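You operate a simulated robot arm through the tools that you are given. There is no shell and no other tool.

The job below is to be done with a simulated robot arm. You get a single attempt, and the scene is never put back.

Task
Test the right rotor for ohms and put it in the stand that its reading calls for.
Fine: green if it reads 5 to 7 OHM, else orange; leave the teal arm open and the dial at OFF.
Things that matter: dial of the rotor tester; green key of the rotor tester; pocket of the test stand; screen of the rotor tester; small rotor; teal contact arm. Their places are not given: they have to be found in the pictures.

Only the result counts: the job must be done as asked and must still hold three seconds after the hand-in. Knocking over, shifting, dropping, spilling or breaking anything else fails it.

Robot
A 7-joint arm with a two-finger parallel gripper, fixed in place. Base frame: the origin is at the foot of the arm, x ahead of it, y to its left, z up. Units: m, rad, N and s.
Its first joint turns from -2.897 to 2.897 rad. Payload 3.43 kg.
The TCP is the grasp point between the finger pads, 0.034 m short of the fingertips. In the tool frame z runs along the fingers and y along their closing line. The gripper opens to 0.128 m. The fingers are 0.024 m wide and 0.012 m thick; the gripper's body (0.048 by 0.13 m) begins 0.096 m behind the TCP.
Orientation is that of the tool frame in the base frame, as [roll, pitch, yaw] about the fixed x, y, z axes, in that order (R = Rz(yaw) Ry(pitch) Rx(roll)). With the fingers straight down and closing along the base's y, the tool's x points along the base's -x, its y along +y and its z along -z.

Tools
- The arm moves only by the tool move_arm. Its argument "series" is a list of rows, each a list of 2 entries, a list of its own where there are three numbers: the shift along the base's x, y, z in m, then the turn, a rotation vector about the base's x, y, z in rad. In form: [[[x, y, z], [rx, ry, rz]], ...]. A call has 1 to 20 rows; each row shifts and turns the commanded pose from where the row before left it. "hand" is the closure, from 0 (fully open) to 1 (shut), set as the call begins (left out, the last holds). Rows are played at 5 a second. More than 0.05 m and 0.15 rad between two rows, or a gripper value outside its range, and nothing of the call is played. A pose out of reach is approached as far as the arm can. The call stops where the force on the tool passes 60 N (or 10 N more than at its start, if that is more) or the arm is blocked; 0.2 s more then pass. The fingers move at their own pace (about 0.153 m/s each) and stop on an object; they squeeze with about 35 N. The grip force told is the motor's: it shows also when the fingers shut on nothing. Time passes only in rows, and 0.2 s behind the last, so rows that do not move let the fingers close. It gives the time, the measured TCP pose, the force on the tool (base axes), the opening and the grip force at its end, in the units of the frame above (readings bear some noise), with the torque about the TCP (base axes, N m) and any sound that the robot's microphone picked up, and new pictures: "pictures" is both (left out), scene, wrist or none.
- Cameras (640 x 400 px; columns grow to the right, rows downward): "scene" is fixed at [0.4002, 0.5011, 1.6365]; the picture's right is [-0.58, -0.82, 0.00], its down [-0.76, 0.54, -0.35] and it looks along [0.29, -0.20, -0.94] (base axes); focal length 353 px, centre (320, 200). "wrist" rides on the gripper at [0.076, -0.011, -0.16] in the tool frame; the picture's right is [0.15, 0.99, 0.00], its down [-0.88, 0.13, -0.46] and it looks along [-0.45, 0.07, 0.89] (tool axes); focal length 234 px, centre (320, 200).
- measure_at(camera, pixels): for up to 12 pixels [column, row] of the newest picture of that camera ("zoom" is the newest enlarged one), the place [x, y, z] in the base frame of the surface seen there, good to about 0.003 m. The clock stands still meanwhile.
- close_up(camera, box): a new picture of the part [left, top, right, bottom] of that camera's present view, enlarged. The clock stands still meanwhile.
- finish_job(): hands the job in; it is judged then, once.

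Open the gripper and draw the arm clear of the work before you hand the job in, unless the task says otherwise.

The tools are called after ">>>" by a JSON object that holds its "name" and its "arguments". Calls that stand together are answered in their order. move_arm: Moves the arm, as the interface text tells. Its arguments: {"type":"object","properties":{"series":{"type":"array","items":{"type":"array"}},"hand":{"type":"number"},"pictures":{"type":"string","enum":["both","scene","wrist","none"]}},"required":["series"]} The other tools are called the same way: measure_at (camera, pixels) gives the place of the surface under pixels of a picture; close_up (camera, box) takes an enlarged picture of a part of a camera's view; finish_job () hands the job in.

At the start:

```text
t: 0.0
eef_pos: [0.4853, 0.3023, 1.1865]
tool_rot: [3.139, -0.005, 3.141]
force: [0.2, -0.7, 0.9]
torque: [-0.04, 0.01, 0.03]
grip_width: 0.128
grip_force: 0.1
```

scene: 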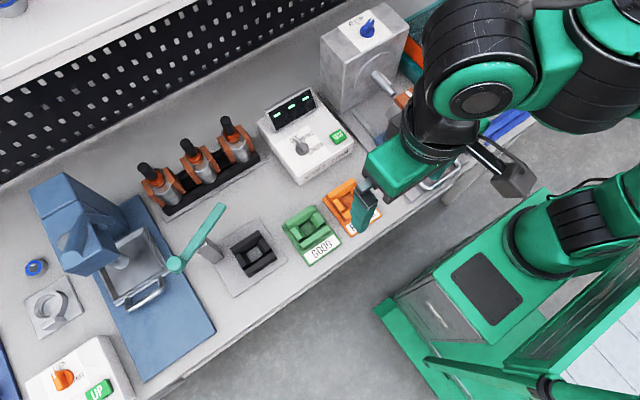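
wrist: 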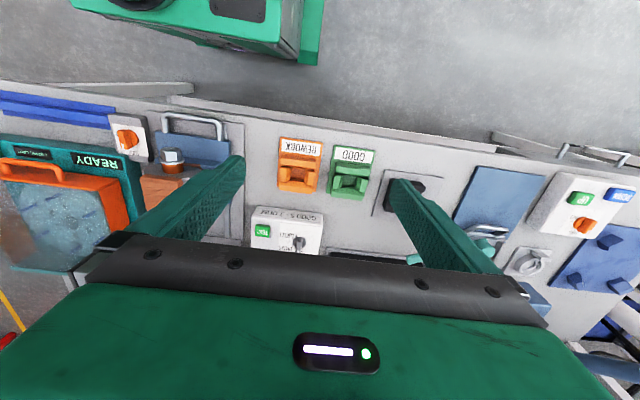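

The scene shows the tester (white box about (305,140)), green and orange stands at (312,235) and (350,205), a black cradle (250,255) with teal arm (200,240), and three rotors at (160,185), (197,160), (235,140). I take close-ups to read the details.

>>> {"name": "close_up", "arguments": {"camera": "scene", "box": [240, 70, 400, 170]}}

>>> {"name": "close_up", "arguments": {"camera": "scene", "box": [120, 90, 280, 220]}}

>>> {"name": "close_up", "arguments": {"camera": "scene", "box": [150, 170, 390, 310]}}

```text
4.00 times, centred on (320, 120) of scene
```

zoom: 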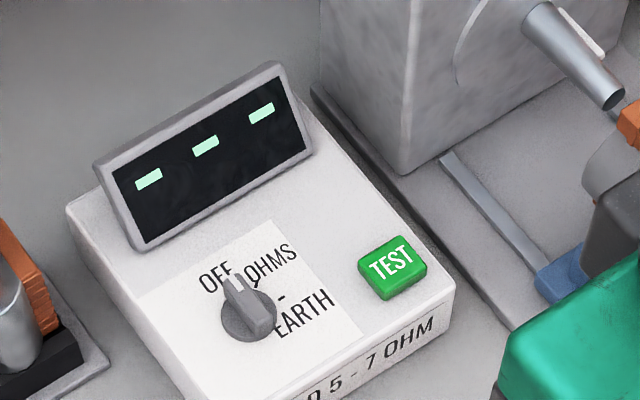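

```text
3.08 times, centred on (200, 155) of scene
```

zoom: 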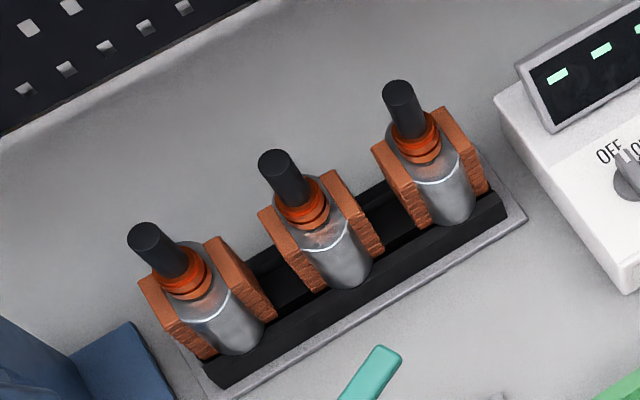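

```text
2.67 times, centred on (270, 240) of scene
```

zoom: 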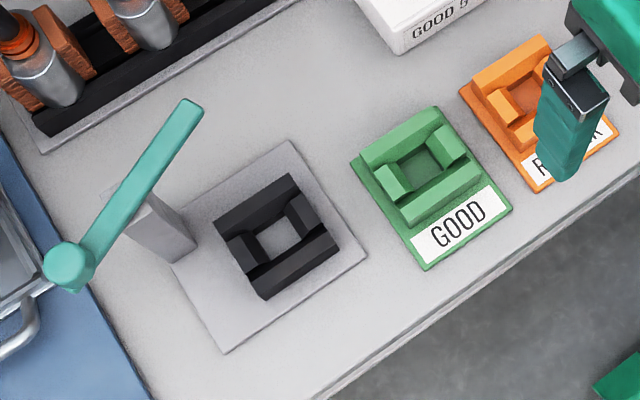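

The right rotor (smallest y side) is the one at about (237,135) in the scene. I measure the key features: the rotors, tester face, stands, cradle and contact arm.

>>> {"name": "measure_at", "arguments": {"camera": "scene", "pixels": [[220, 117], [224, 125], [230, 150], [236, 120], [220, 140], [239, 160], [189, 131], [145, 168], [262, 150], [215, 170], [240, 170], [250, 110]]}}

>>> {"name": "measure_at", "arguments": {"camera": "scene", "pixels": [[302, 148], [299, 141], [306, 151], [338, 137], [290, 130], [330, 165], [320, 115], [275, 145], [300, 180], [350, 145], [297, 107], [310, 128]]}}

>>> {"name": "measure_at", "arguments": {"camera": "zoom", "pixels": [[190, 105], [70, 260], [140, 180], [278, 240], [250, 207], [305, 263], [240, 258], [302, 215], [420, 165], [400, 140], [445, 190], [525, 95]]}}

```text
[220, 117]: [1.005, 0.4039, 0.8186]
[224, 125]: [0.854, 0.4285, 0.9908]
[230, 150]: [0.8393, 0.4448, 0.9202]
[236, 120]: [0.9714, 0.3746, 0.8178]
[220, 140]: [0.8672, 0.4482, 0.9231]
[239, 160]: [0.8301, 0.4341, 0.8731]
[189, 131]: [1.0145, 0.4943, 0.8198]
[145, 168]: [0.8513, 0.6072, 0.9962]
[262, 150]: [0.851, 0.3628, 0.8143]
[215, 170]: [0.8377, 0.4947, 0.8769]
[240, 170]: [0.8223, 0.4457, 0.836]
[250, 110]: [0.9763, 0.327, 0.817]
```

```text
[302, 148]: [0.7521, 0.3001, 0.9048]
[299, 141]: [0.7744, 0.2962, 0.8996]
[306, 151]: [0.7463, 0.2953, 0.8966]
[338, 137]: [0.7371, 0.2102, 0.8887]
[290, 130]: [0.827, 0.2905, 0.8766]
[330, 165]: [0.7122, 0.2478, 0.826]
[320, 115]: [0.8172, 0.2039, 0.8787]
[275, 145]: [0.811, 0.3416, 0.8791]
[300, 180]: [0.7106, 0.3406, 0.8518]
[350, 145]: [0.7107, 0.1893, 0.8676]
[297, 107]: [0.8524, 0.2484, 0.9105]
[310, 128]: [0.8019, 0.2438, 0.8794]
```

```text
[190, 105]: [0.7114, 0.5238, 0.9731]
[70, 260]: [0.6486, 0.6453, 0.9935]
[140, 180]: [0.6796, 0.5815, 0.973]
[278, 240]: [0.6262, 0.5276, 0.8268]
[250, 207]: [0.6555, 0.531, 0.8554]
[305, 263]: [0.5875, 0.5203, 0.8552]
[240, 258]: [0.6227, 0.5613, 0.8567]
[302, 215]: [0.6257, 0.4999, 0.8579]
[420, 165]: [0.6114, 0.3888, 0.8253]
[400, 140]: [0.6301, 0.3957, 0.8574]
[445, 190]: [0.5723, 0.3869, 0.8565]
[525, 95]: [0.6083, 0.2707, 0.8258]
```

Work surface is at z≈0.817, tester face z≈0.88, rotor shaft top z≈0.99, teal arm z≈0.973. I move the hand to the left/forward at height so the wrist camera sees the rotors, cradle and teal arm better.

>>> {"name": "move_arm", "arguments": {"series": [[[0.02, 0.04, 0], [0, 0, 0]], [[0.02, 0.04, 0], [0, 0, 0]], [[0.02, 0.04, 0], [0, 0, 0]], [[0.02, 0.04, 0], [0, 0, 0]], [[0, 0.04, 0], [0, 0, 0]]], "pictures": "both"}}

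```text
t: 1.2
eef_pos: [0.5513, 0.5027, 1.1928]
tool_rot: [3.14, 0.01, 3.141]
force: [-0.2, -0.6, 0.9]
torque: [0.12, -0.03, 0.02]
grip_width: 0.1277
grip_force: 0.0
```

scene: 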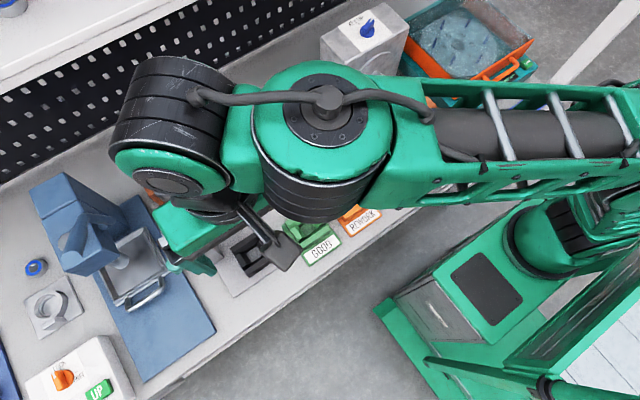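
wrist: 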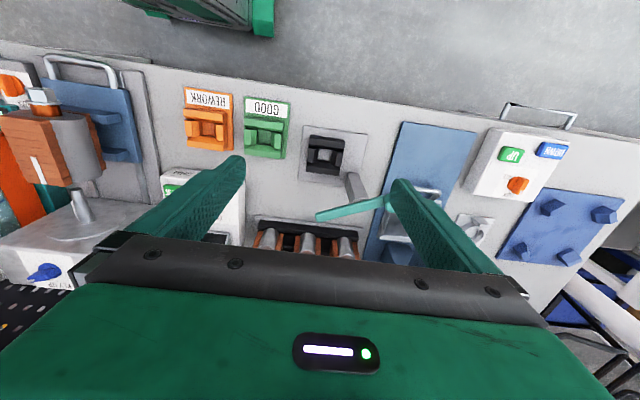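

The wrist view shows the teal arm around (350,205), the cradle at (328,155) and the rotor tops at (300,240). I enlarge this.

>>> {"name": "close_up", "arguments": {"camera": "wrist", "box": [240, 110, 460, 260]}}

>>> {"name": "close_up", "arguments": {"camera": "scene", "box": [200, 180, 400, 300]}}

```text
2.67 times, centred on (350, 185) of wrist
```

zoom: 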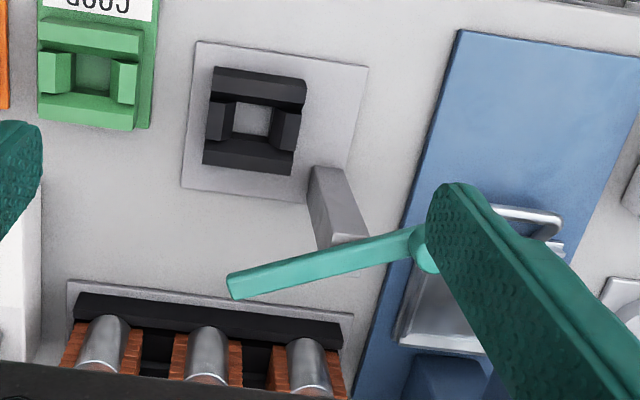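

```text
3.20 times, centred on (300, 240) of scene
```

zoom: 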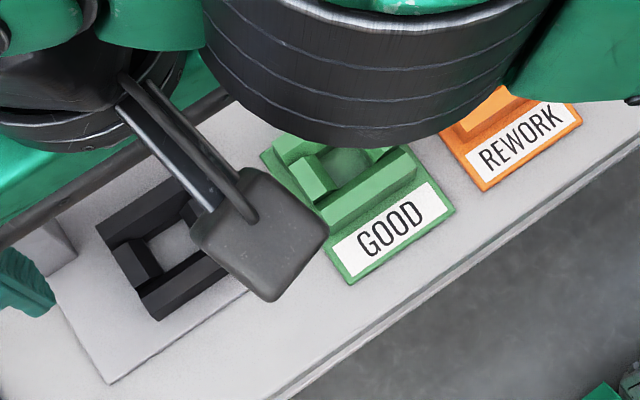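

The teal bar rests across a grey post; I want a top-down look at that mechanism, so I shift the hand forward at the same height.

>>> {"name": "move_arm", "arguments": {"series": [[[0.04, 0.01, 0], [0, 0, 0]], [[0.04, 0.01, 0], [0, 0, 0]], [[0.04, 0.01, 0], [0, 0, 0]], [[0.03, 0.01, 0], [0, 0, 0]], [[0, 0, 0], [0, 0, 0]]], "pictures": "both"}}

```text
t: 2.4
eef_pos: [0.6628, 0.5315, 1.1928]
tool_rot: [3.14, 0.009, 3.14]
force: [-0.1, 0.2, 0.2]
torque: [-0.04, 0.01, 0.03]
grip_width: 0.1281
grip_force: 0.2
out of reach, approached as far as the arm can: row 3, 4
```

scene: 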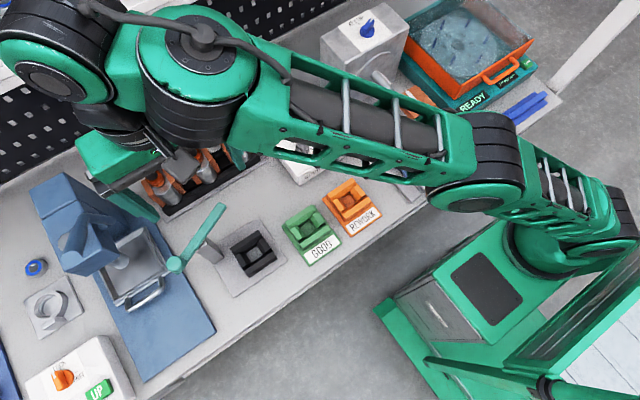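
wrist: 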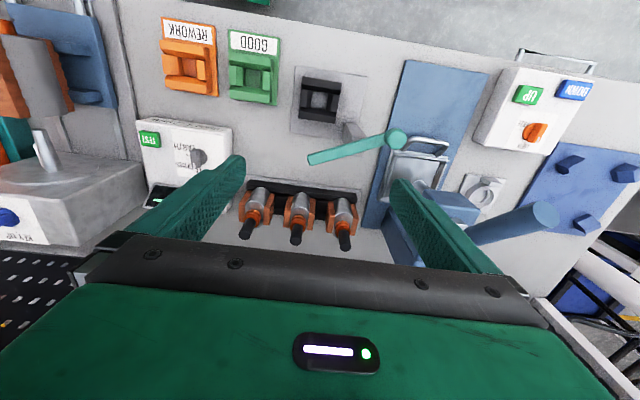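

The arm reached its limit at this height (TCP (0.663,0.532,1.193)), but the view is good: rotors at (255,205), (300,205), (343,215), teal arm (355,148). I enlarge it.

>>> {"name": "close_up", "arguments": {"camera": "wrist", "box": [270, 60, 430, 180]}}

>>> {"name": "close_up", "arguments": {"camera": "wrist", "box": [220, 160, 380, 260]}}

>>> {"name": "close_up", "arguments": {"camera": "scene", "box": [130, 180, 290, 300]}}

>>> {"name": "close_up", "arguments": {"camera": "wrist", "box": [120, 90, 260, 220]}}

```text
3.33 times, centred on (350, 120) of wrist
```

zoom: 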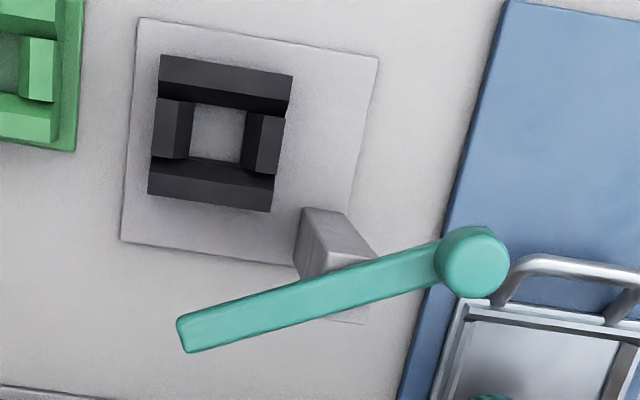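

```text
4.00 times, centred on (300, 210) of wrist
```

zoom: 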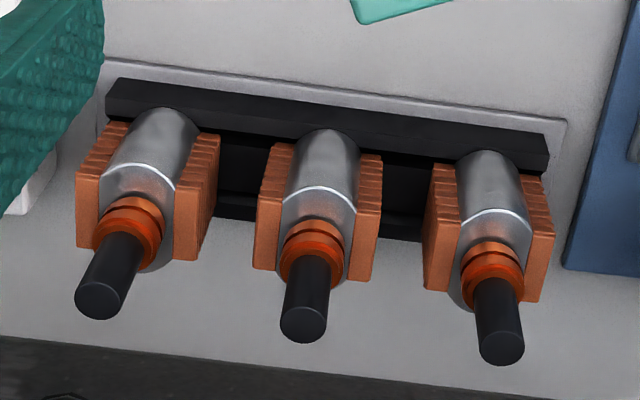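

```text
3.33 times, centred on (210, 240) of scene
```

zoom: 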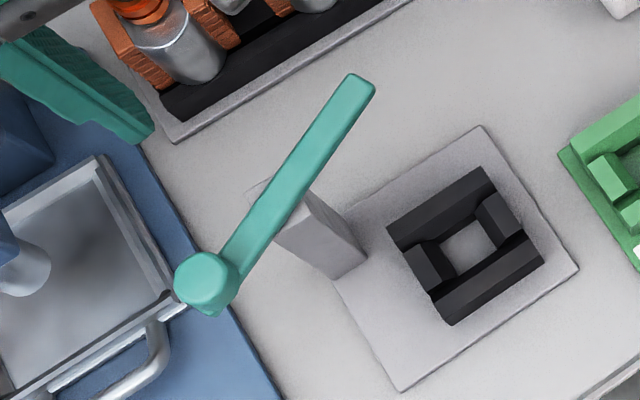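

```text
3.08 times, centred on (190, 155) of wrist
```

zoom: 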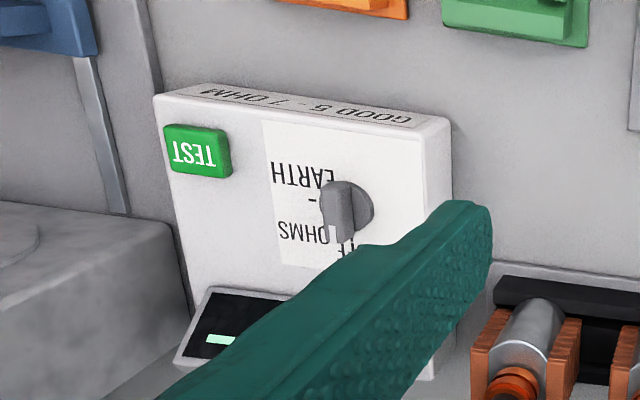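

The rotors seem to have a silver body with copper side slabs, an orange collar and a black shaft on top. I enlarge the right rotor further and measure its dimensions.

>>> {"name": "close_up", "arguments": {"camera": "wrist", "box": [230, 170, 310, 250]}}

>>> {"name": "measure_at", "arguments": {"camera": "wrist", "pixels": [[245, 234], [300, 241], [345.5, 246], [261, 190], [241, 211], [269, 214], [251, 213], [260, 175], [238, 185], [310, 160], [396, 139], [352, 150]]}}

```text
5.00 times, centred on (270, 210) of wrist
```

zoom: 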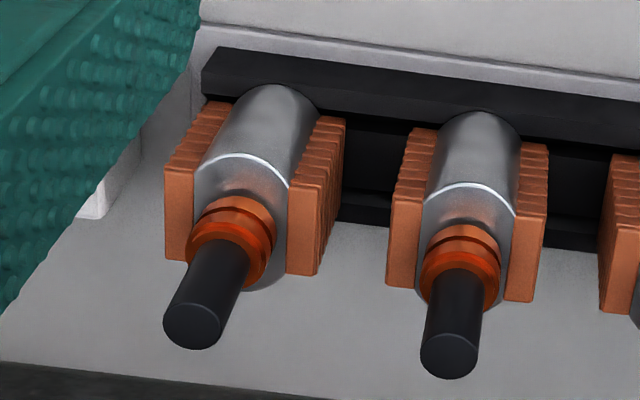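

```text
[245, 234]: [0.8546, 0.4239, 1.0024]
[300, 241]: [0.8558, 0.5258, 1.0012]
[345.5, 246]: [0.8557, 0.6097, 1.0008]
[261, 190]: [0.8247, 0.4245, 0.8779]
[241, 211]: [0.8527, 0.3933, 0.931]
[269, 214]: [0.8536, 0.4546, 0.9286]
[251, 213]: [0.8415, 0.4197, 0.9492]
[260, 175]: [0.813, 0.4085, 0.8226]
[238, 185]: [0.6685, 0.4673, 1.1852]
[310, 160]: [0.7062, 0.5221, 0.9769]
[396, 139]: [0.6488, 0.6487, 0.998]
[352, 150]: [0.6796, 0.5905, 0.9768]
```

I measure the post, rack floor, rails and slab corners in raw wrist pixels.

>>> {"name": "measure_at", "arguments": {"camera": "wrist", "pixels": [[344.5, 139], [347.5, 125], [355, 130], [360.5, 155.2], [364, 152.5], [280, 202], [282, 187], [280, 211.5], [273.5, 196], [269, 223], [240, 205.5], [240, 220.5]]}}

>>> {"name": "measure_at", "arguments": {"camera": "zoom", "pixels": [[260, 165], [215, 160], [290, 180], [250, 285], [250, 210], [230, 215], [218, 260], [190, 330], [170, 310], [215, 325], [315, 200], [300, 255]]}}

```text
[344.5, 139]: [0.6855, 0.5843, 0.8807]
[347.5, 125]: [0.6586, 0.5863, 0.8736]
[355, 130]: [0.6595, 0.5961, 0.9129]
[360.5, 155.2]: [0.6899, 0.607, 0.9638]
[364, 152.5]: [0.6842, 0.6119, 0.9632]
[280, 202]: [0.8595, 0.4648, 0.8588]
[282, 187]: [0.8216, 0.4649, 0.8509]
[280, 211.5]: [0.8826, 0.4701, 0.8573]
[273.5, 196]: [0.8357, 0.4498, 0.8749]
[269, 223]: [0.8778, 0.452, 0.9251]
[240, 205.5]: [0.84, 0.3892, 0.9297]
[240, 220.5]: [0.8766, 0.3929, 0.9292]
```

```text
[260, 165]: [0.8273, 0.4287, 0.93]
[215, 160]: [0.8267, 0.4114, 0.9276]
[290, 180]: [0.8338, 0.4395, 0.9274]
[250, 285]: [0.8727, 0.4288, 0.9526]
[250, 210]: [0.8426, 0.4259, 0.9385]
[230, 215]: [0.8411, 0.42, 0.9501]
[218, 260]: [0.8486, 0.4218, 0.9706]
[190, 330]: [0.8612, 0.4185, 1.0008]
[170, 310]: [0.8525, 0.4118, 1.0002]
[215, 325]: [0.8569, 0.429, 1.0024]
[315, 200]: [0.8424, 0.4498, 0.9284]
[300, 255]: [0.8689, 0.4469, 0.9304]
```

The post spans roughly x 0.657–0.690, y 0.584–0.612 with top z≈0.963; the bar lies on it. I check the heights of the blue press near the knob before planning paths.

>>> {"name": "measure_at", "arguments": {"camera": "wrist", "pixels": [[541, 214], [500, 228], [455, 205], [415, 165], [430, 147], [395, 240], [440, 195], [480, 235], [405, 140], [388, 139], [396, 131], [396, 148]]}}

>>> {"name": "measure_at", "arguments": {"camera": "scene", "pixels": [[50, 190], [85, 215], [75, 240], [110, 240], [95, 265], [130, 265], [150, 295], [120, 215], [175, 264], [182, 262], [176, 271], [169, 264]]}}

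```text
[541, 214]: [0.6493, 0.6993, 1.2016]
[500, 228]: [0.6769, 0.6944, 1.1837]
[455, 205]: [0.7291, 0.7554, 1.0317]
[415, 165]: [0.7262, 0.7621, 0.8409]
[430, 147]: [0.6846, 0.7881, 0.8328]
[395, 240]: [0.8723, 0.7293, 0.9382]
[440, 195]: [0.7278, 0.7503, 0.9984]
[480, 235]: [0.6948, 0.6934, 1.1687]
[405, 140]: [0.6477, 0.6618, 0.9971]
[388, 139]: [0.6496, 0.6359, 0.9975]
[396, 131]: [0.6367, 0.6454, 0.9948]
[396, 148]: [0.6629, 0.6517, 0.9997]
```

```text
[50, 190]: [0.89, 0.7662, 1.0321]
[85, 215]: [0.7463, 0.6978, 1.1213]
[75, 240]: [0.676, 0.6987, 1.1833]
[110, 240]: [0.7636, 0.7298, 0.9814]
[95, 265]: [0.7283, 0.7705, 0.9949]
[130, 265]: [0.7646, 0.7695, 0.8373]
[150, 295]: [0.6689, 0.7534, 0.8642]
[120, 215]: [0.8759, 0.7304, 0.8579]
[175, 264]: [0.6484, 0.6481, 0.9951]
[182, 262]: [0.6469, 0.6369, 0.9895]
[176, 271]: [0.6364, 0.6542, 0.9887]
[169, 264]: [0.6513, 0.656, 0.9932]
```

The blue press has a lever near (0.65,0.70,1.20), so I'll keep the gripper away from it. Now I back off, lower, and head toward the right rotor at about (0.858,0.420), with the fingers half closed.

>>> {"name": "move_arm", "arguments": {"series": [[[-0.02, -0.03, -0.02], [0, 0, 0]], [[-0.02, -0.03, -0.03], [0, 0, 0]], [[0.0, -0.03, -0.03], [0, 0, 0]], [[0.02, -0.02, -0.03], [0, 0, 0]], [[0, 0, 0], [0, 0, 0]]], "hand": 0.45, "pictures": "wrist"}}

```text
t: 3.6
eef_pos: [0.641, 0.4218, 1.0811]
tool_rot: [3.139, 0.01, -3.141]
force: [0.3, -0.8, -0.7]
torque: [0.02, -0.06, 0.02]
grip_width: 0.0706
grip_force: 0.1
```

wrist: 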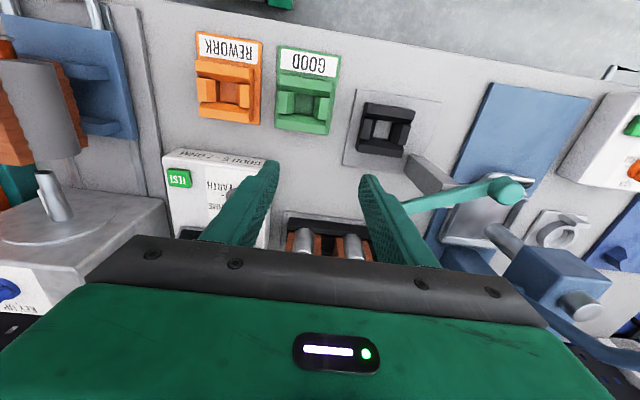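

The commanded pose follows the measured one closely. I now advance +x toward the rotor at z≈1.07 to test reach.

>>> {"name": "move_arm", "arguments": {"series": [[[0.04, 0, 0], [0, 0, 0]], [[0.04, 0, 0], [0, 0, 0]], [[0.04, 0, 0], [0, 0, 0]], [[0.03, 0, -0.01], [0, 0, 0]], [[0, 0, -0.01], [0, 0, 0]], [[0, 0, 0], [0, 0, 0]]], "pictures": "both"}}

```text
t: 5.0
eef_pos: [0.7916, 0.4204, 1.0609]
tool_rot: [3.14, 0.009, 3.141]
force: [-0.2, -0.1, -0.6]
torque: [0.0, 0.03, 0.01]
grip_width: 0.0703
grip_force: 0.0
```

scene: 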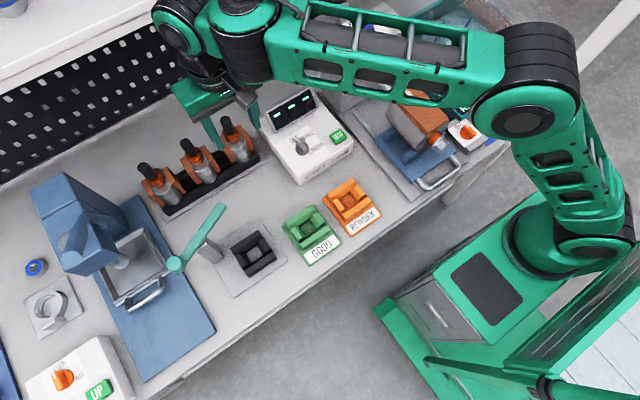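
wrist: 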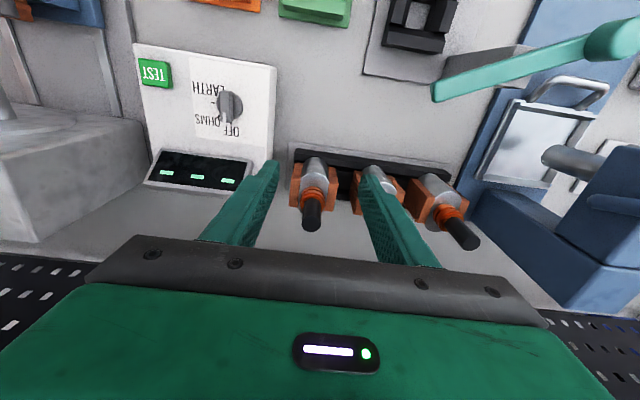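

The right rotor's shaft tip is visible between the fingers at (312,222), and the dial is in clear view. I enlarge both, and measure the shaft.

>>> {"name": "close_up", "arguments": {"camera": "wrist", "box": [130, 40, 290, 200]}}

>>> {"name": "close_up", "arguments": {"camera": "wrist", "box": [260, 140, 420, 240]}}

>>> {"name": "measure_at", "arguments": {"camera": "wrist", "pixels": [[312, 223], [304, 222], [320, 222], [312, 212], [312, 229], [313, 205], [314, 196], [325, 212], [229, 100], [222, 106], [235, 105], [156, 74]]}}

```text
2.50 times, centred on (210, 120) of wrist
```

zoom: 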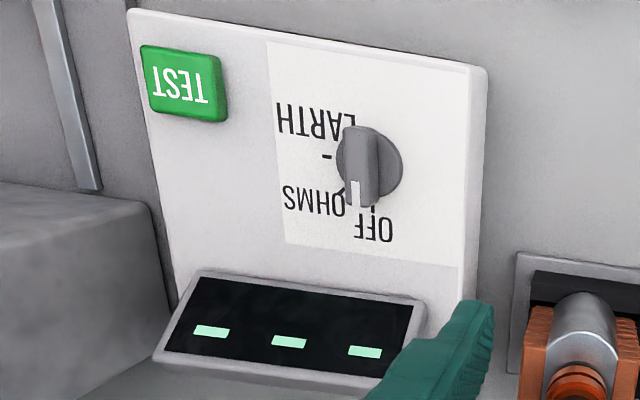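

```text
4.00 times, centred on (340, 190) of wrist
```

zoom: 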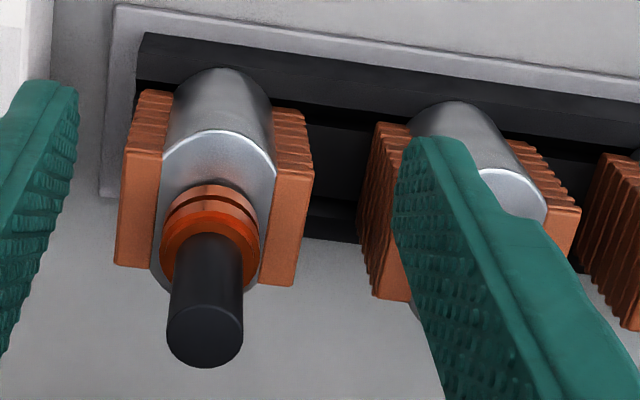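

```text
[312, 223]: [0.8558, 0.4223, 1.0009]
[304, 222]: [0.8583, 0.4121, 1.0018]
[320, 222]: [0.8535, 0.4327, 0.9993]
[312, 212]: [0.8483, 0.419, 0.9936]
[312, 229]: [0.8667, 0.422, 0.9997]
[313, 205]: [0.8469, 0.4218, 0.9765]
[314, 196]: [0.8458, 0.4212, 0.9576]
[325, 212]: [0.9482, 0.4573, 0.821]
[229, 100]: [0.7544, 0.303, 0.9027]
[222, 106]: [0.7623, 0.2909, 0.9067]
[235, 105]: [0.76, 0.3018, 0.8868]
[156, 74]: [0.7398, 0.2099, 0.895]
```

Shaft axis is at about (0.857,0.4215), top z≈1.001, and the collar starts at ≈0.957. I move diagonally forward and down so the fingers straddle the shaft, then check reach.

>>> {"name": "move_arm", "arguments": {"series": [[[0.02, 0, -0.02], [0, 0, 0]], [[0.015, 0, -0.02], [0, 0, 0]], [[0.015, 0, -0.015], [0, 0, 0]], [[0.015, 0.001, -0.015], [0, 0, 0]], [[0, 0, 0], [0, 0, 0]]], "pictures": "both"}}

>>> {"name": "measure_at", "arguments": {"camera": "scene", "pixels": [[302, 148], [299, 141], [306, 151]]}}

```text
t: 6.2
eef_pos: [0.8564, 0.4225, 0.9911]
tool_rot: [3.14, 0.01, -3.14]
force: [0.5, -0.5, -0.7]
torque: [-0.02, 0.0, -0.01]
grip_width: 0.0703
grip_force: 0.1
```

scene: 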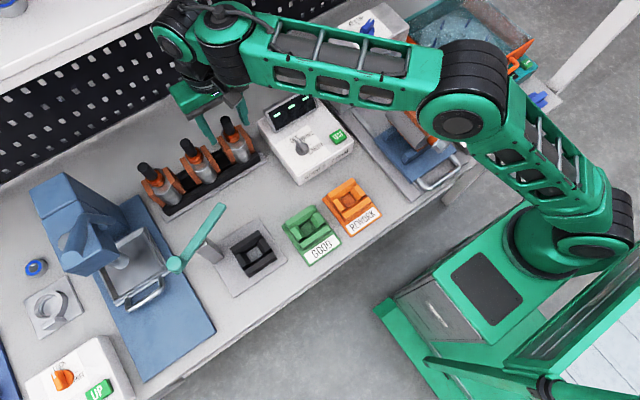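
wrist: 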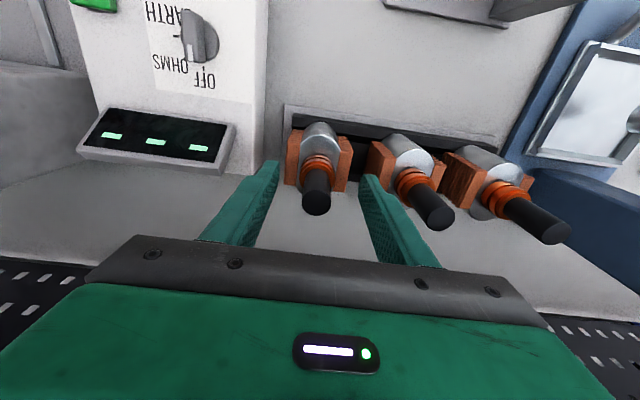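

```text
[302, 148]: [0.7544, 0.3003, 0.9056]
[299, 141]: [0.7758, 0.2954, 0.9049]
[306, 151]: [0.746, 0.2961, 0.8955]
```

The fingers straddle the shaft at (317,190). Before gripping, I check that I can rise straight up here (the rotor must clear its ~0.03 m nest).

>>> {"name": "move_arm", "arguments": {"series": [[[0, 0, 0.02], [0, 0, 0]], [[0, 0, 0.02], [0, 0, 0]], [[0, 0, 0.015], [0, 0, 0]], [[0, 0, 0], [0, 0, 0]]], "pictures": "none"}}

```text
t: 7.2
eef_pos: [0.857, 0.4221, 1.0464]
tool_rot: [3.14, 0.009, 3.141]
force: [0.8, -0.1, 0.8]
torque: [-0.04, -0.03, -0.05]
grip_width: 0.0703
grip_force: 0.0
```

Rising to 1.046 is within reach. I go back down and close the fingers on the shaft.

>>> {"name": "move_arm", "arguments": {"series": [[[0, 0, -0.02], [0, 0, 0]], [[0, 0, -0.02], [0, 0, 0]], [[0, 0, -0.014], [0, 0, 0]], [[0, 0, 0], [0, 0, 0]]], "pictures": "none"}}

>>> {"name": "move_arm", "arguments": {"series": [[[0, 0, 0], [0, 0, 0]], [[0, 0, 0], [0, 0, 0]], [[0, 0, 0], [0, 0, 0]]], "hand": 1.0, "pictures": "wrist"}}

```text
t: 8.2
eef_pos: [0.8554, 0.4219, 0.9917]
tool_rot: [3.14, 0.007, -3.141]
force: [0.5, -0.4, -0.2]
torque: [0.0, -0.04, 0.0]
grip_width: 0.0703
grip_force: 0.0
```

```text
t: 9.0
eef_pos: [0.857, 0.4213, 0.9933]
tool_rot: [3.14, 0.009, -3.141]
force: [-0.7, -5.3, 1.4]
torque: [-0.98, 0.48, 0.15]
grip_width: 0.0217
grip_force: 34.8
```

wrist: 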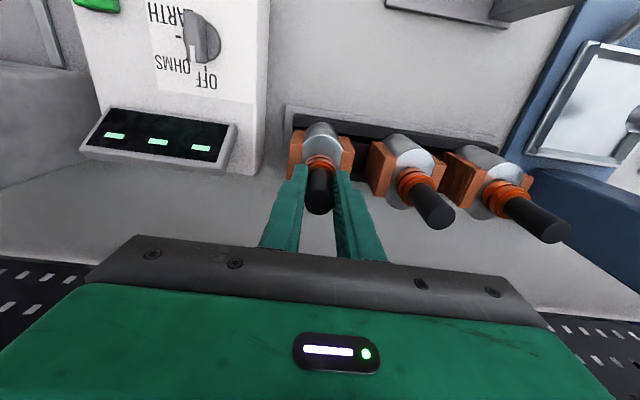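

The shaft is gripped (width 0.0217, force 34.8 N). I lift slowly straight up and watch the force.

>>> {"name": "move_arm", "arguments": {"series": [[[0, -0.001, 0.005], [0, 0, 0]], [[0, 0, 0.01], [0, 0, 0]], [[0, 0, 0.01], [0, 0, 0]], [[0, 0, 0.01], [0, 0, 0]], [[0, 0, 0], [0, 0, 0]]], "pictures": "both"}}

```text
t: 10.2
eef_pos: [0.8559, 0.4208, 1.0267]
tool_rot: [3.14, 0.007, -3.141]
force: [-0.1, -1.6, -14.9]
torque: [-0.25, 0.03, -0.02]
grip_width: 0.0217
grip_force: 34.9
```

scene: 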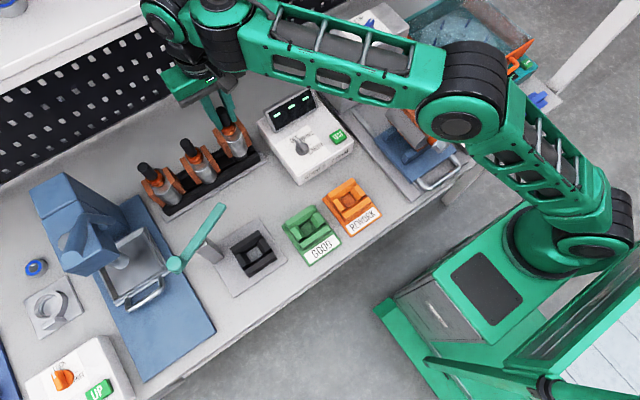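
wrist: 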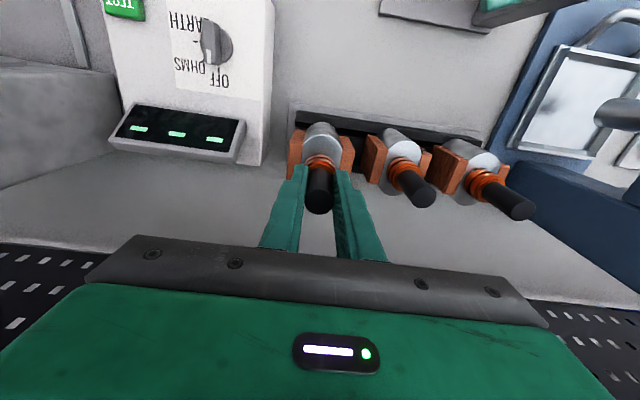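

The rotor came up with its copper slabs (so they belong to it), weight about 15 N. I lift further, then bring it back toward the robot.

>>> {"name": "move_arm", "arguments": {"series": [[[0, 0, 0.01], [0, 0, 0]], [[0, 0, 0.01], [0, 0, 0]], [[-0.005, 0, 0.005], [0, 0, 0]], [[-0.015, 0, 0.01], [0, 0, 0]], [[-0.02, 0, 0.01], [0, 0, 0]], [[-0.03, 0, 0.01], [0, 0, 0]], [[-0.03, 0, 0.01], [0, 0, 0]], [[0, 0, 0], [0, 0, 0]]], "pictures": "both"}}

```text
t: 12.0
eef_pos: [0.7563, 0.4198, 1.0914]
tool_rot: [3.14, 0.01, 3.141]
force: [0.9, -2.0, -12.7]
torque: [-0.26, 0.0, -0.03]
grip_width: 0.0217
grip_force: 35.1
```

scene: 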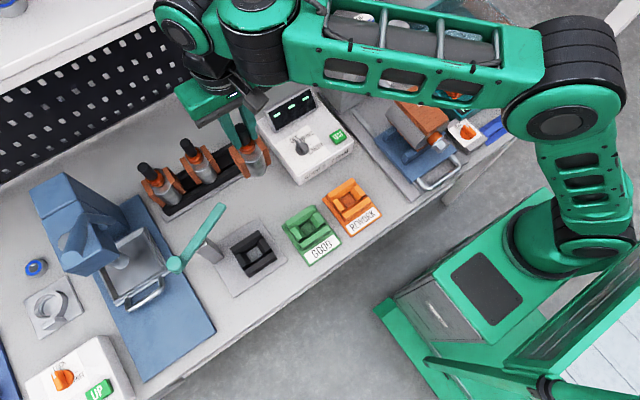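
wrist: 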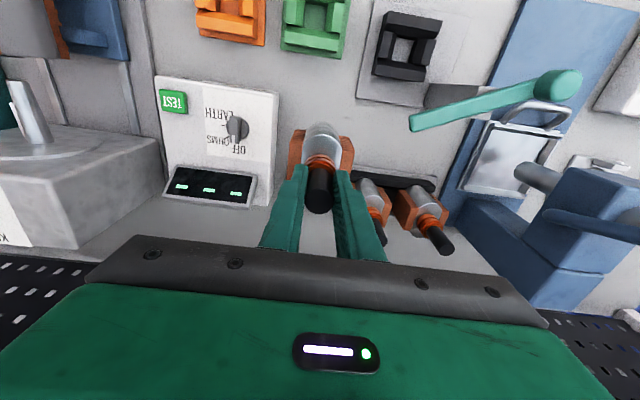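

The rotor hangs freely. The cradle is in view at (405,45); I enlarge it and the stands to get the exact pocket geometry.

>>> {"name": "close_up", "arguments": {"camera": "wrist", "box": [340, 0, 480, 110]}}

>>> {"name": "close_up", "arguments": {"camera": "scene", "box": [190, 200, 310, 300]}}

```text
3.64 times, centred on (410, 55) of wrist
```

zoom: 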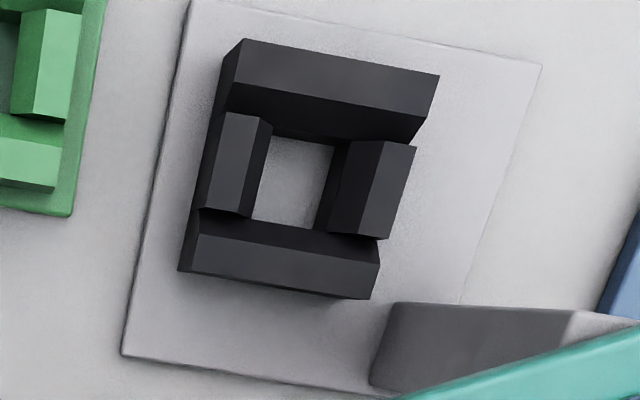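

```text
4.00 times, centred on (250, 250) of scene
```

zoom: 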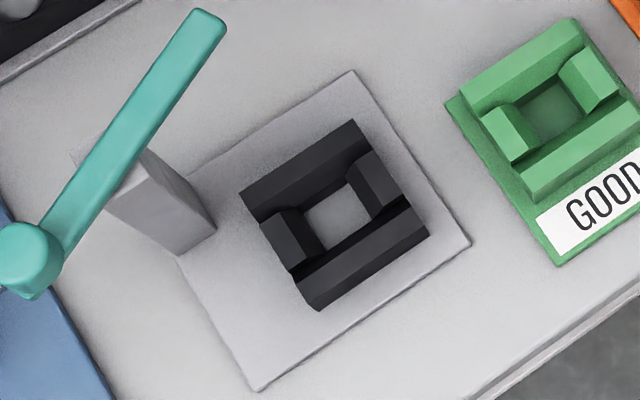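

I measure the pocket's floor corners, blocks and rails in the enlarged scene picture.

>>> {"name": "measure_at", "arguments": {"camera": "zoom", "pixels": [[308, 219], [346, 187], [368, 214], [327, 245], [337, 216], [245, 190], [350, 122], [425, 233], [320, 305], [275, 235], [382, 188], [420, 215]]}}

>>> {"name": "measure_at", "arguments": {"camera": "wrist", "pixels": [[381, 38], [412, 41], [409.5, 60], [378, 59], [395, 48], [383, 12], [440, 21], [427, 79], [371, 73], [373, 40], [429, 47], [405, 18]]}}

```text
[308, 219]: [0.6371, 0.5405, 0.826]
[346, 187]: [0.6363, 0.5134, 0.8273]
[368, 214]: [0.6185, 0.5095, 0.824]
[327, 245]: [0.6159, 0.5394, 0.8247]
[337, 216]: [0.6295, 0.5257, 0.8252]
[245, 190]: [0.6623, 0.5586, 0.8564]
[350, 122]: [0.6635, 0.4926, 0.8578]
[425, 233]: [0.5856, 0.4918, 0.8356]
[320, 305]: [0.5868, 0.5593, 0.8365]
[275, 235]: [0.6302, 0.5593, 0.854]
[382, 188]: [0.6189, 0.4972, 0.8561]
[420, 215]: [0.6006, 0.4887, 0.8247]
```

```text
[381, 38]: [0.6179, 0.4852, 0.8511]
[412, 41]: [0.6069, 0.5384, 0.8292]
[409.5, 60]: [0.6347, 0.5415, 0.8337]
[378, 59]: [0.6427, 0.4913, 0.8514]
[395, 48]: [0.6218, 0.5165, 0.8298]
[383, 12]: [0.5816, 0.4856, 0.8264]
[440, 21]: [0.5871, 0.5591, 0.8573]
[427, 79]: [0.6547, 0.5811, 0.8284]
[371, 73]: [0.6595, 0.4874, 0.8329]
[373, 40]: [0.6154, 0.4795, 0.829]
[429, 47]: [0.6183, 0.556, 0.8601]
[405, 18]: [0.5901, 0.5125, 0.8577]
```

Pocket centre is about (0.6245,0.5255), floor z≈0.826, rails aligned with the base axes. I check the rotor's alignment in the hand while moving to x=0.6245 at y=0.42.

>>> {"name": "move_arm", "arguments": {"series": [[[-0.035, 0, 0], [0, 0, 0]], [[-0.035, 0, 0], [0, 0, 0]], [[-0.035, 0, 0], [0, 0, 0]], [[-0.027, 0, 0], [0, 0, 0]], [[0, 0, 0], [0, 0, 0]]], "pictures": "both"}}

```text
t: 13.2
eef_pos: [0.6237, 0.4206, 1.092]
tool_rot: [3.139, 0.008, -3.141]
force: [-0.3, 1.3, -13.7]
torque: [0.16, 0.09, 0.0]
grip_width: 0.0215
grip_force: 34.7
```

scene: 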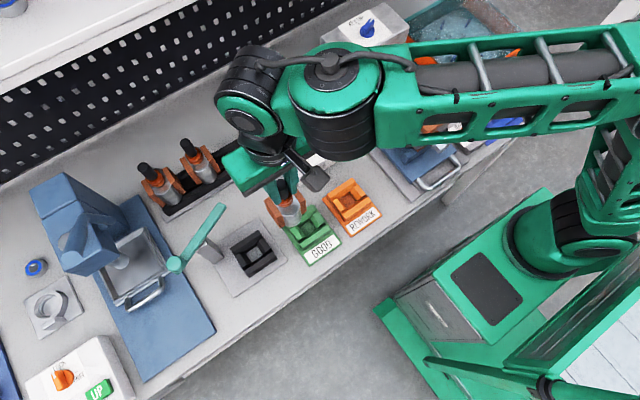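
wrist: 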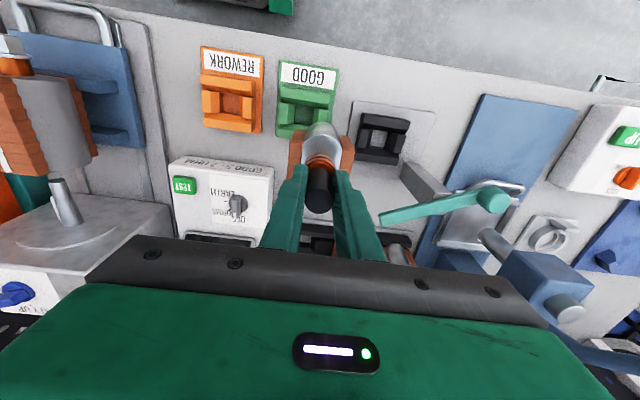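

The rotor hangs over the gap near the green stand. I look closely at it in the hand and measure it for tilt.

>>> {"name": "close_up", "arguments": {"camera": "wrist", "box": [270, 100, 370, 220]}}

>>> {"name": "close_up", "arguments": {"camera": "scene", "box": [240, 160, 340, 260]}}

>>> {"name": "measure_at", "arguments": {"camera": "wrist", "pixels": [[318, 205], [318, 195], [318, 185], [320, 160], [321, 150], [321, 135], [320, 126], [296, 150], [347, 155], [303, 150], [341, 150], [310, 132]]}}

```text
3.33 times, centred on (320, 160) of wrist
```

zoom: 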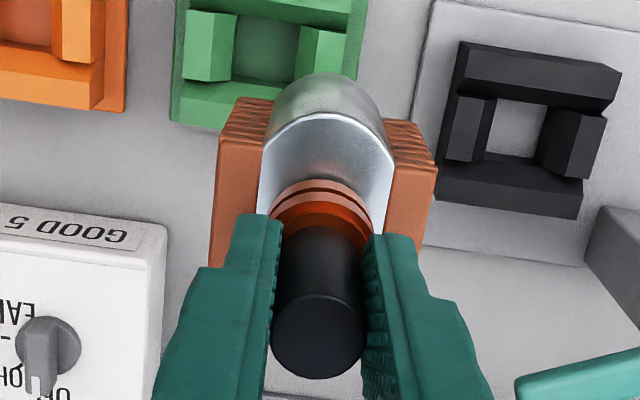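

```text
4.00 times, centred on (290, 210) of scene
```

zoom: 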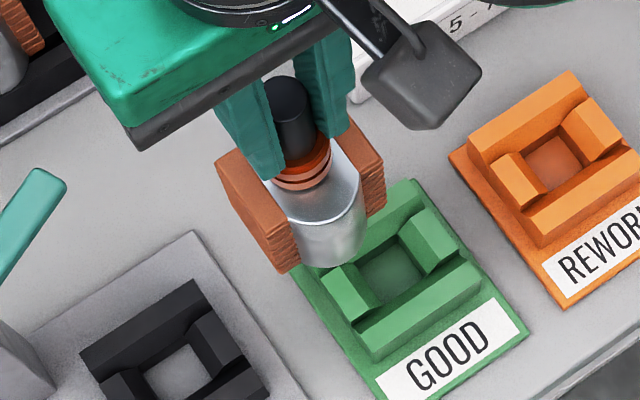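

```text
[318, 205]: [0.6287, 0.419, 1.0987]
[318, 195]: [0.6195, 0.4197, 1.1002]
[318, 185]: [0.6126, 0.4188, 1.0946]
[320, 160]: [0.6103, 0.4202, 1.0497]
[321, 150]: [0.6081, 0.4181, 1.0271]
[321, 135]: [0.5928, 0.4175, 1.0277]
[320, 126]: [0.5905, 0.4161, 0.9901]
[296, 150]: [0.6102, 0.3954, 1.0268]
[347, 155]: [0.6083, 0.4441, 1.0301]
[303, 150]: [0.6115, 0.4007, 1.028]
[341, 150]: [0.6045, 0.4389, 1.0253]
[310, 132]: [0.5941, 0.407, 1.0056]
```

The rotor hangs upright and centred in the fingers (axis ≈ TCP). I now move in +y over the cradle to (0.624,0.526) and lower partway.

>>> {"name": "move_arm", "arguments": {"series": [[[0, 0.03, 0], [0, 0, 0]], [[0, 0.03, 0], [0, 0, 0]], [[0, 0.03, 0], [0, 0, 0]], [[0, 0.0158, 0], [0, 0, 0]], [[0, 0, -0.02], [0, 0, 0]], [[0, 0, -0.02], [0, 0, 0]], [[0, 0, 0], [0, 0, 0]]], "pictures": "both"}}

```text
t: 14.8
eef_pos: [0.6239, 0.5262, 1.0522]
tool_rot: [3.141, 0.008, 3.14]
force: [1.1, -0.7, -12.8]
torque: [-0.22, 0.03, -0.03]
grip_width: 0.0214
grip_force: 34.8
```

scene: 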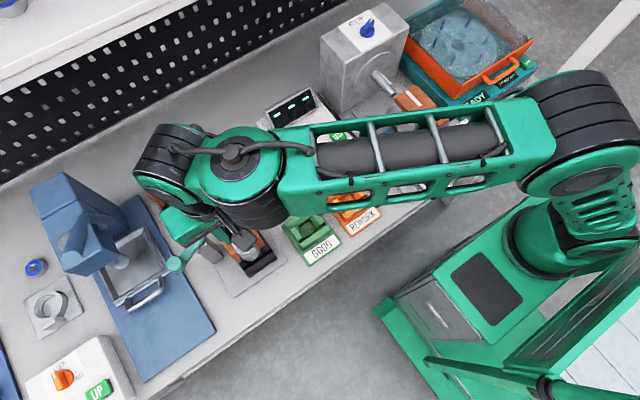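
wrist: 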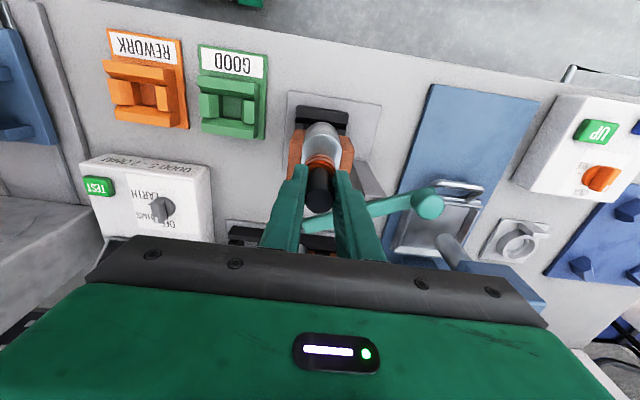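

I zoom in on the rotor above the cradle to confirm the alignment.

>>> {"name": "close_up", "arguments": {"camera": "wrist", "box": [260, 80, 400, 220]}}

>>> {"name": "close_up", "arguments": {"camera": "scene", "box": [190, 210, 300, 300]}}

```text
2.86 times, centred on (330, 150) of wrist
```

zoom: 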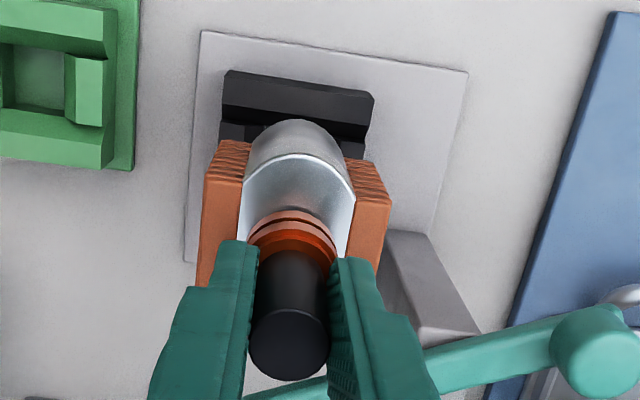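

```text
4.44 times, centred on (245, 255) of scene
```

zoom: 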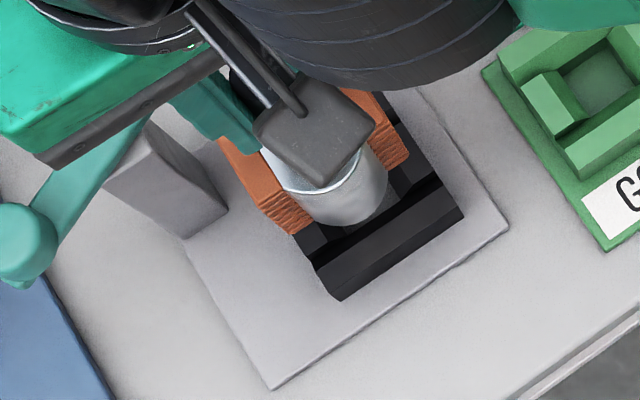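

Alignment looks centred over the black nest. I lower to z≈1.012, then in small steps while watching the force.

>>> {"name": "move_arm", "arguments": {"series": [[[0, 0, -0.015], [0, 0, 0]], [[0, 0, -0.015], [0, 0, 0]], [[0, 0, -0.008], [0, 0, 0]], [[0, 0, 0], [0, 0, 0]]], "pictures": "none"}}

>>> {"name": "move_arm", "arguments": {"series": [[[0, 0, -0.005], [0, 0, 0]], [[0, 0, -0.005], [0, 0, 0]], [[0, 0, -0.003], [0, 0, 0]], [[0, 0, 0], [0, 0, 0]]], "pictures": "both"}}

```text
t: 15.8
eef_pos: [0.6242, 0.5273, 1.0144]
tool_rot: [3.139, 0.01, -3.139]
force: [-3.4, -1.4, -7.8]
torque: [-0.24, 0.6, -0.01]
grip_width: 0.0215
grip_force: 34.9
```

```text
t: 16.8
eef_pos: [0.6243, 0.5251, 1.0015]
tool_rot: [3.14, 0.01, 3.141]
force: [-3.7, 1.4, -13.0]
torque: [0.35, 0.74, 0.05]
grip_width: 0.0213
grip_force: 35.2
```

scene: 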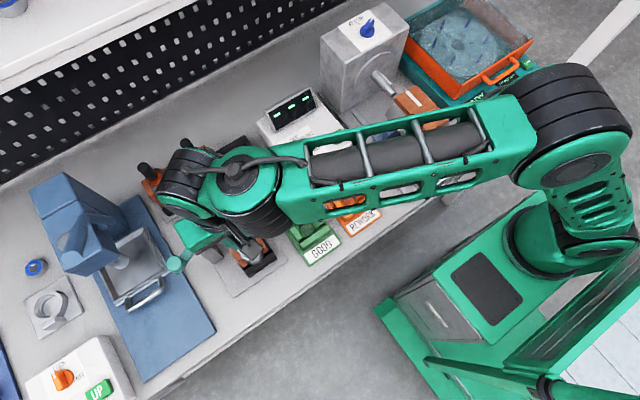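
wrist: 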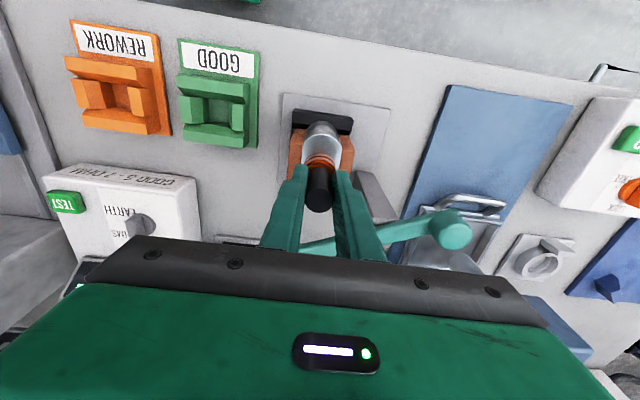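

A slight −x side force (−3.7 N) shows the nest guiding the rotor; I shift −0.0015 in x and continue down in small steps.

>>> {"name": "move_arm", "arguments": {"series": [[[-0.0015, 0, -0.002], [0, 0, 0]], [[0, 0, -0.003], [0, 0, 0]], [[0, 0, -0.002], [0, 0, 0]], [[0, 0, 0], [0, 0, 0]]], "pictures": "none"}}

```text
t: 17.8
eef_pos: [0.6234, 0.5267, 0.9966]
tool_rot: [3.137, 0.01, 3.142]
force: [1.4, -2.6, 11.9]
torque: [-0.99, -0.98, -0.04]
grip_width: 0.0215
grip_force: 34.7
```

The force turned to +12 N upward, so the rotor has touched down at TCP z≈0.997. I open the fingers modestly to release it.

>>> {"name": "move_arm", "arguments": {"series": [[[0, 0, 0.001], [0, 0, 0]], [[0, 0, 0], [0, 0, 0]], [[0, 0, 0], [0, 0, 0]]], "hand": 0.5, "pictures": "both"}}

>>> {"name": "close_up", "arguments": {"camera": "wrist", "box": [260, 80, 400, 220]}}

>>> {"name": "measure_at", "arguments": {"camera": "wrist", "pixels": [[318, 203], [318, 195], [318, 190], [312, 200], [324, 200], [318, 208], [320, 135], [320, 125], [297, 150], [345, 152]]}}

```text
t: 18.6
eef_pos: [0.623, 0.5261, 0.9956]
tool_rot: [3.139, 0.01, 3.141]
force: [-0.4, 0.4, -0.6]
torque: [0.0, 0.01, -0.03]
grip_width: 0.0641
grip_force: 0.0
```

scene: 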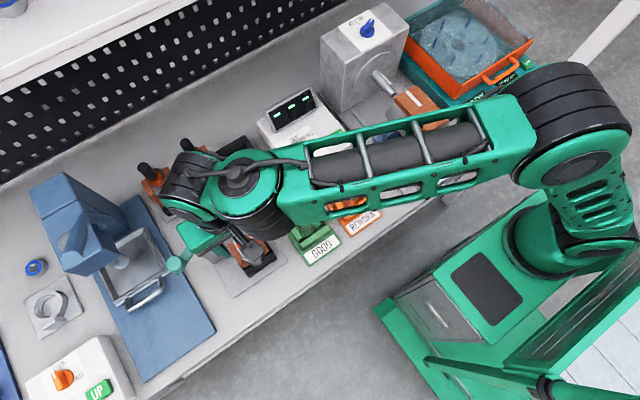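
wrist: 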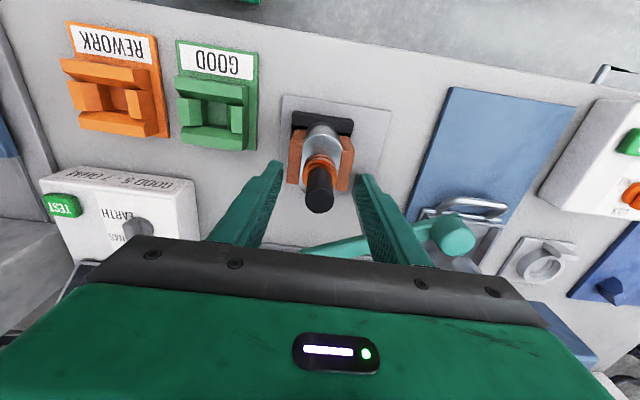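

```text
2.86 times, centred on (330, 150) of wrist
```

zoom: 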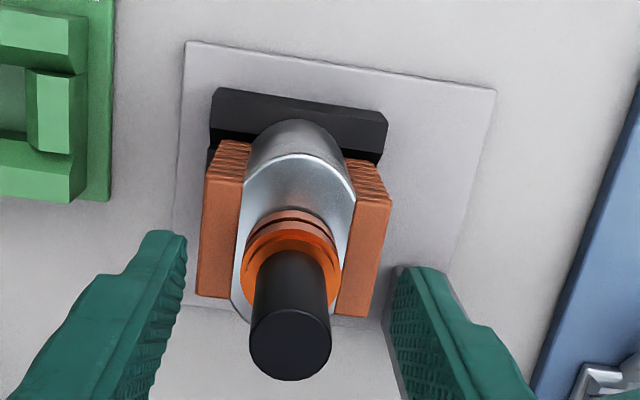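

```text
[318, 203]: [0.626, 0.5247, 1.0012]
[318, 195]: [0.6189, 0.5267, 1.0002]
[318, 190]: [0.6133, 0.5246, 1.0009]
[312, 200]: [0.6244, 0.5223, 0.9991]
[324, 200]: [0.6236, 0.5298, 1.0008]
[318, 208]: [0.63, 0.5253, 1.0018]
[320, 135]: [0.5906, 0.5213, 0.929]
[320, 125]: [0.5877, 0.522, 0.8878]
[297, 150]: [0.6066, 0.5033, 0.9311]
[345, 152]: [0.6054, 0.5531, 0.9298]
```

The rotor is seated upright (shaft top z≈1.001, body top 0.930, axis ≈(0.6235,0.526)). I raise the hand straight up, clear of the shaft.

>>> {"name": "move_arm", "arguments": {"series": [[[0, 0, 0.02], [0, 0, 0]], [[0, 0, 0.03], [0, 0, 0]], [[0, 0, 0.03], [0, 0, 0]], [[0, 0, 0], [0, 0, 0]]], "pictures": "both"}}

```text
t: 19.6
eef_pos: [0.6222, 0.5258, 1.0752]
tool_rot: [3.139, 0.008, -3.142]
force: [-0.3, -0.8, 0.2]
torque: [0.05, -0.02, -0.04]
grip_width: 0.064
grip_force: 0.0
```

scene: 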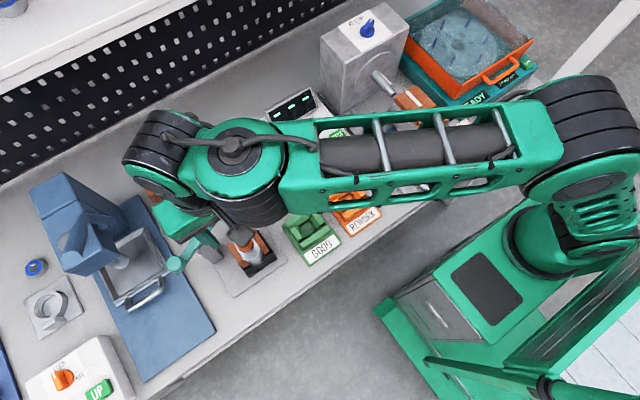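
wrist: 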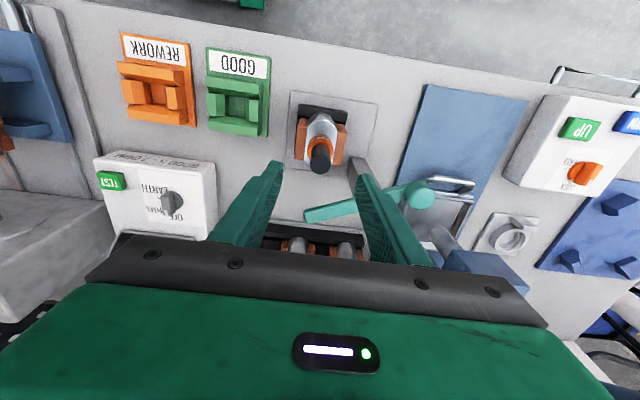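

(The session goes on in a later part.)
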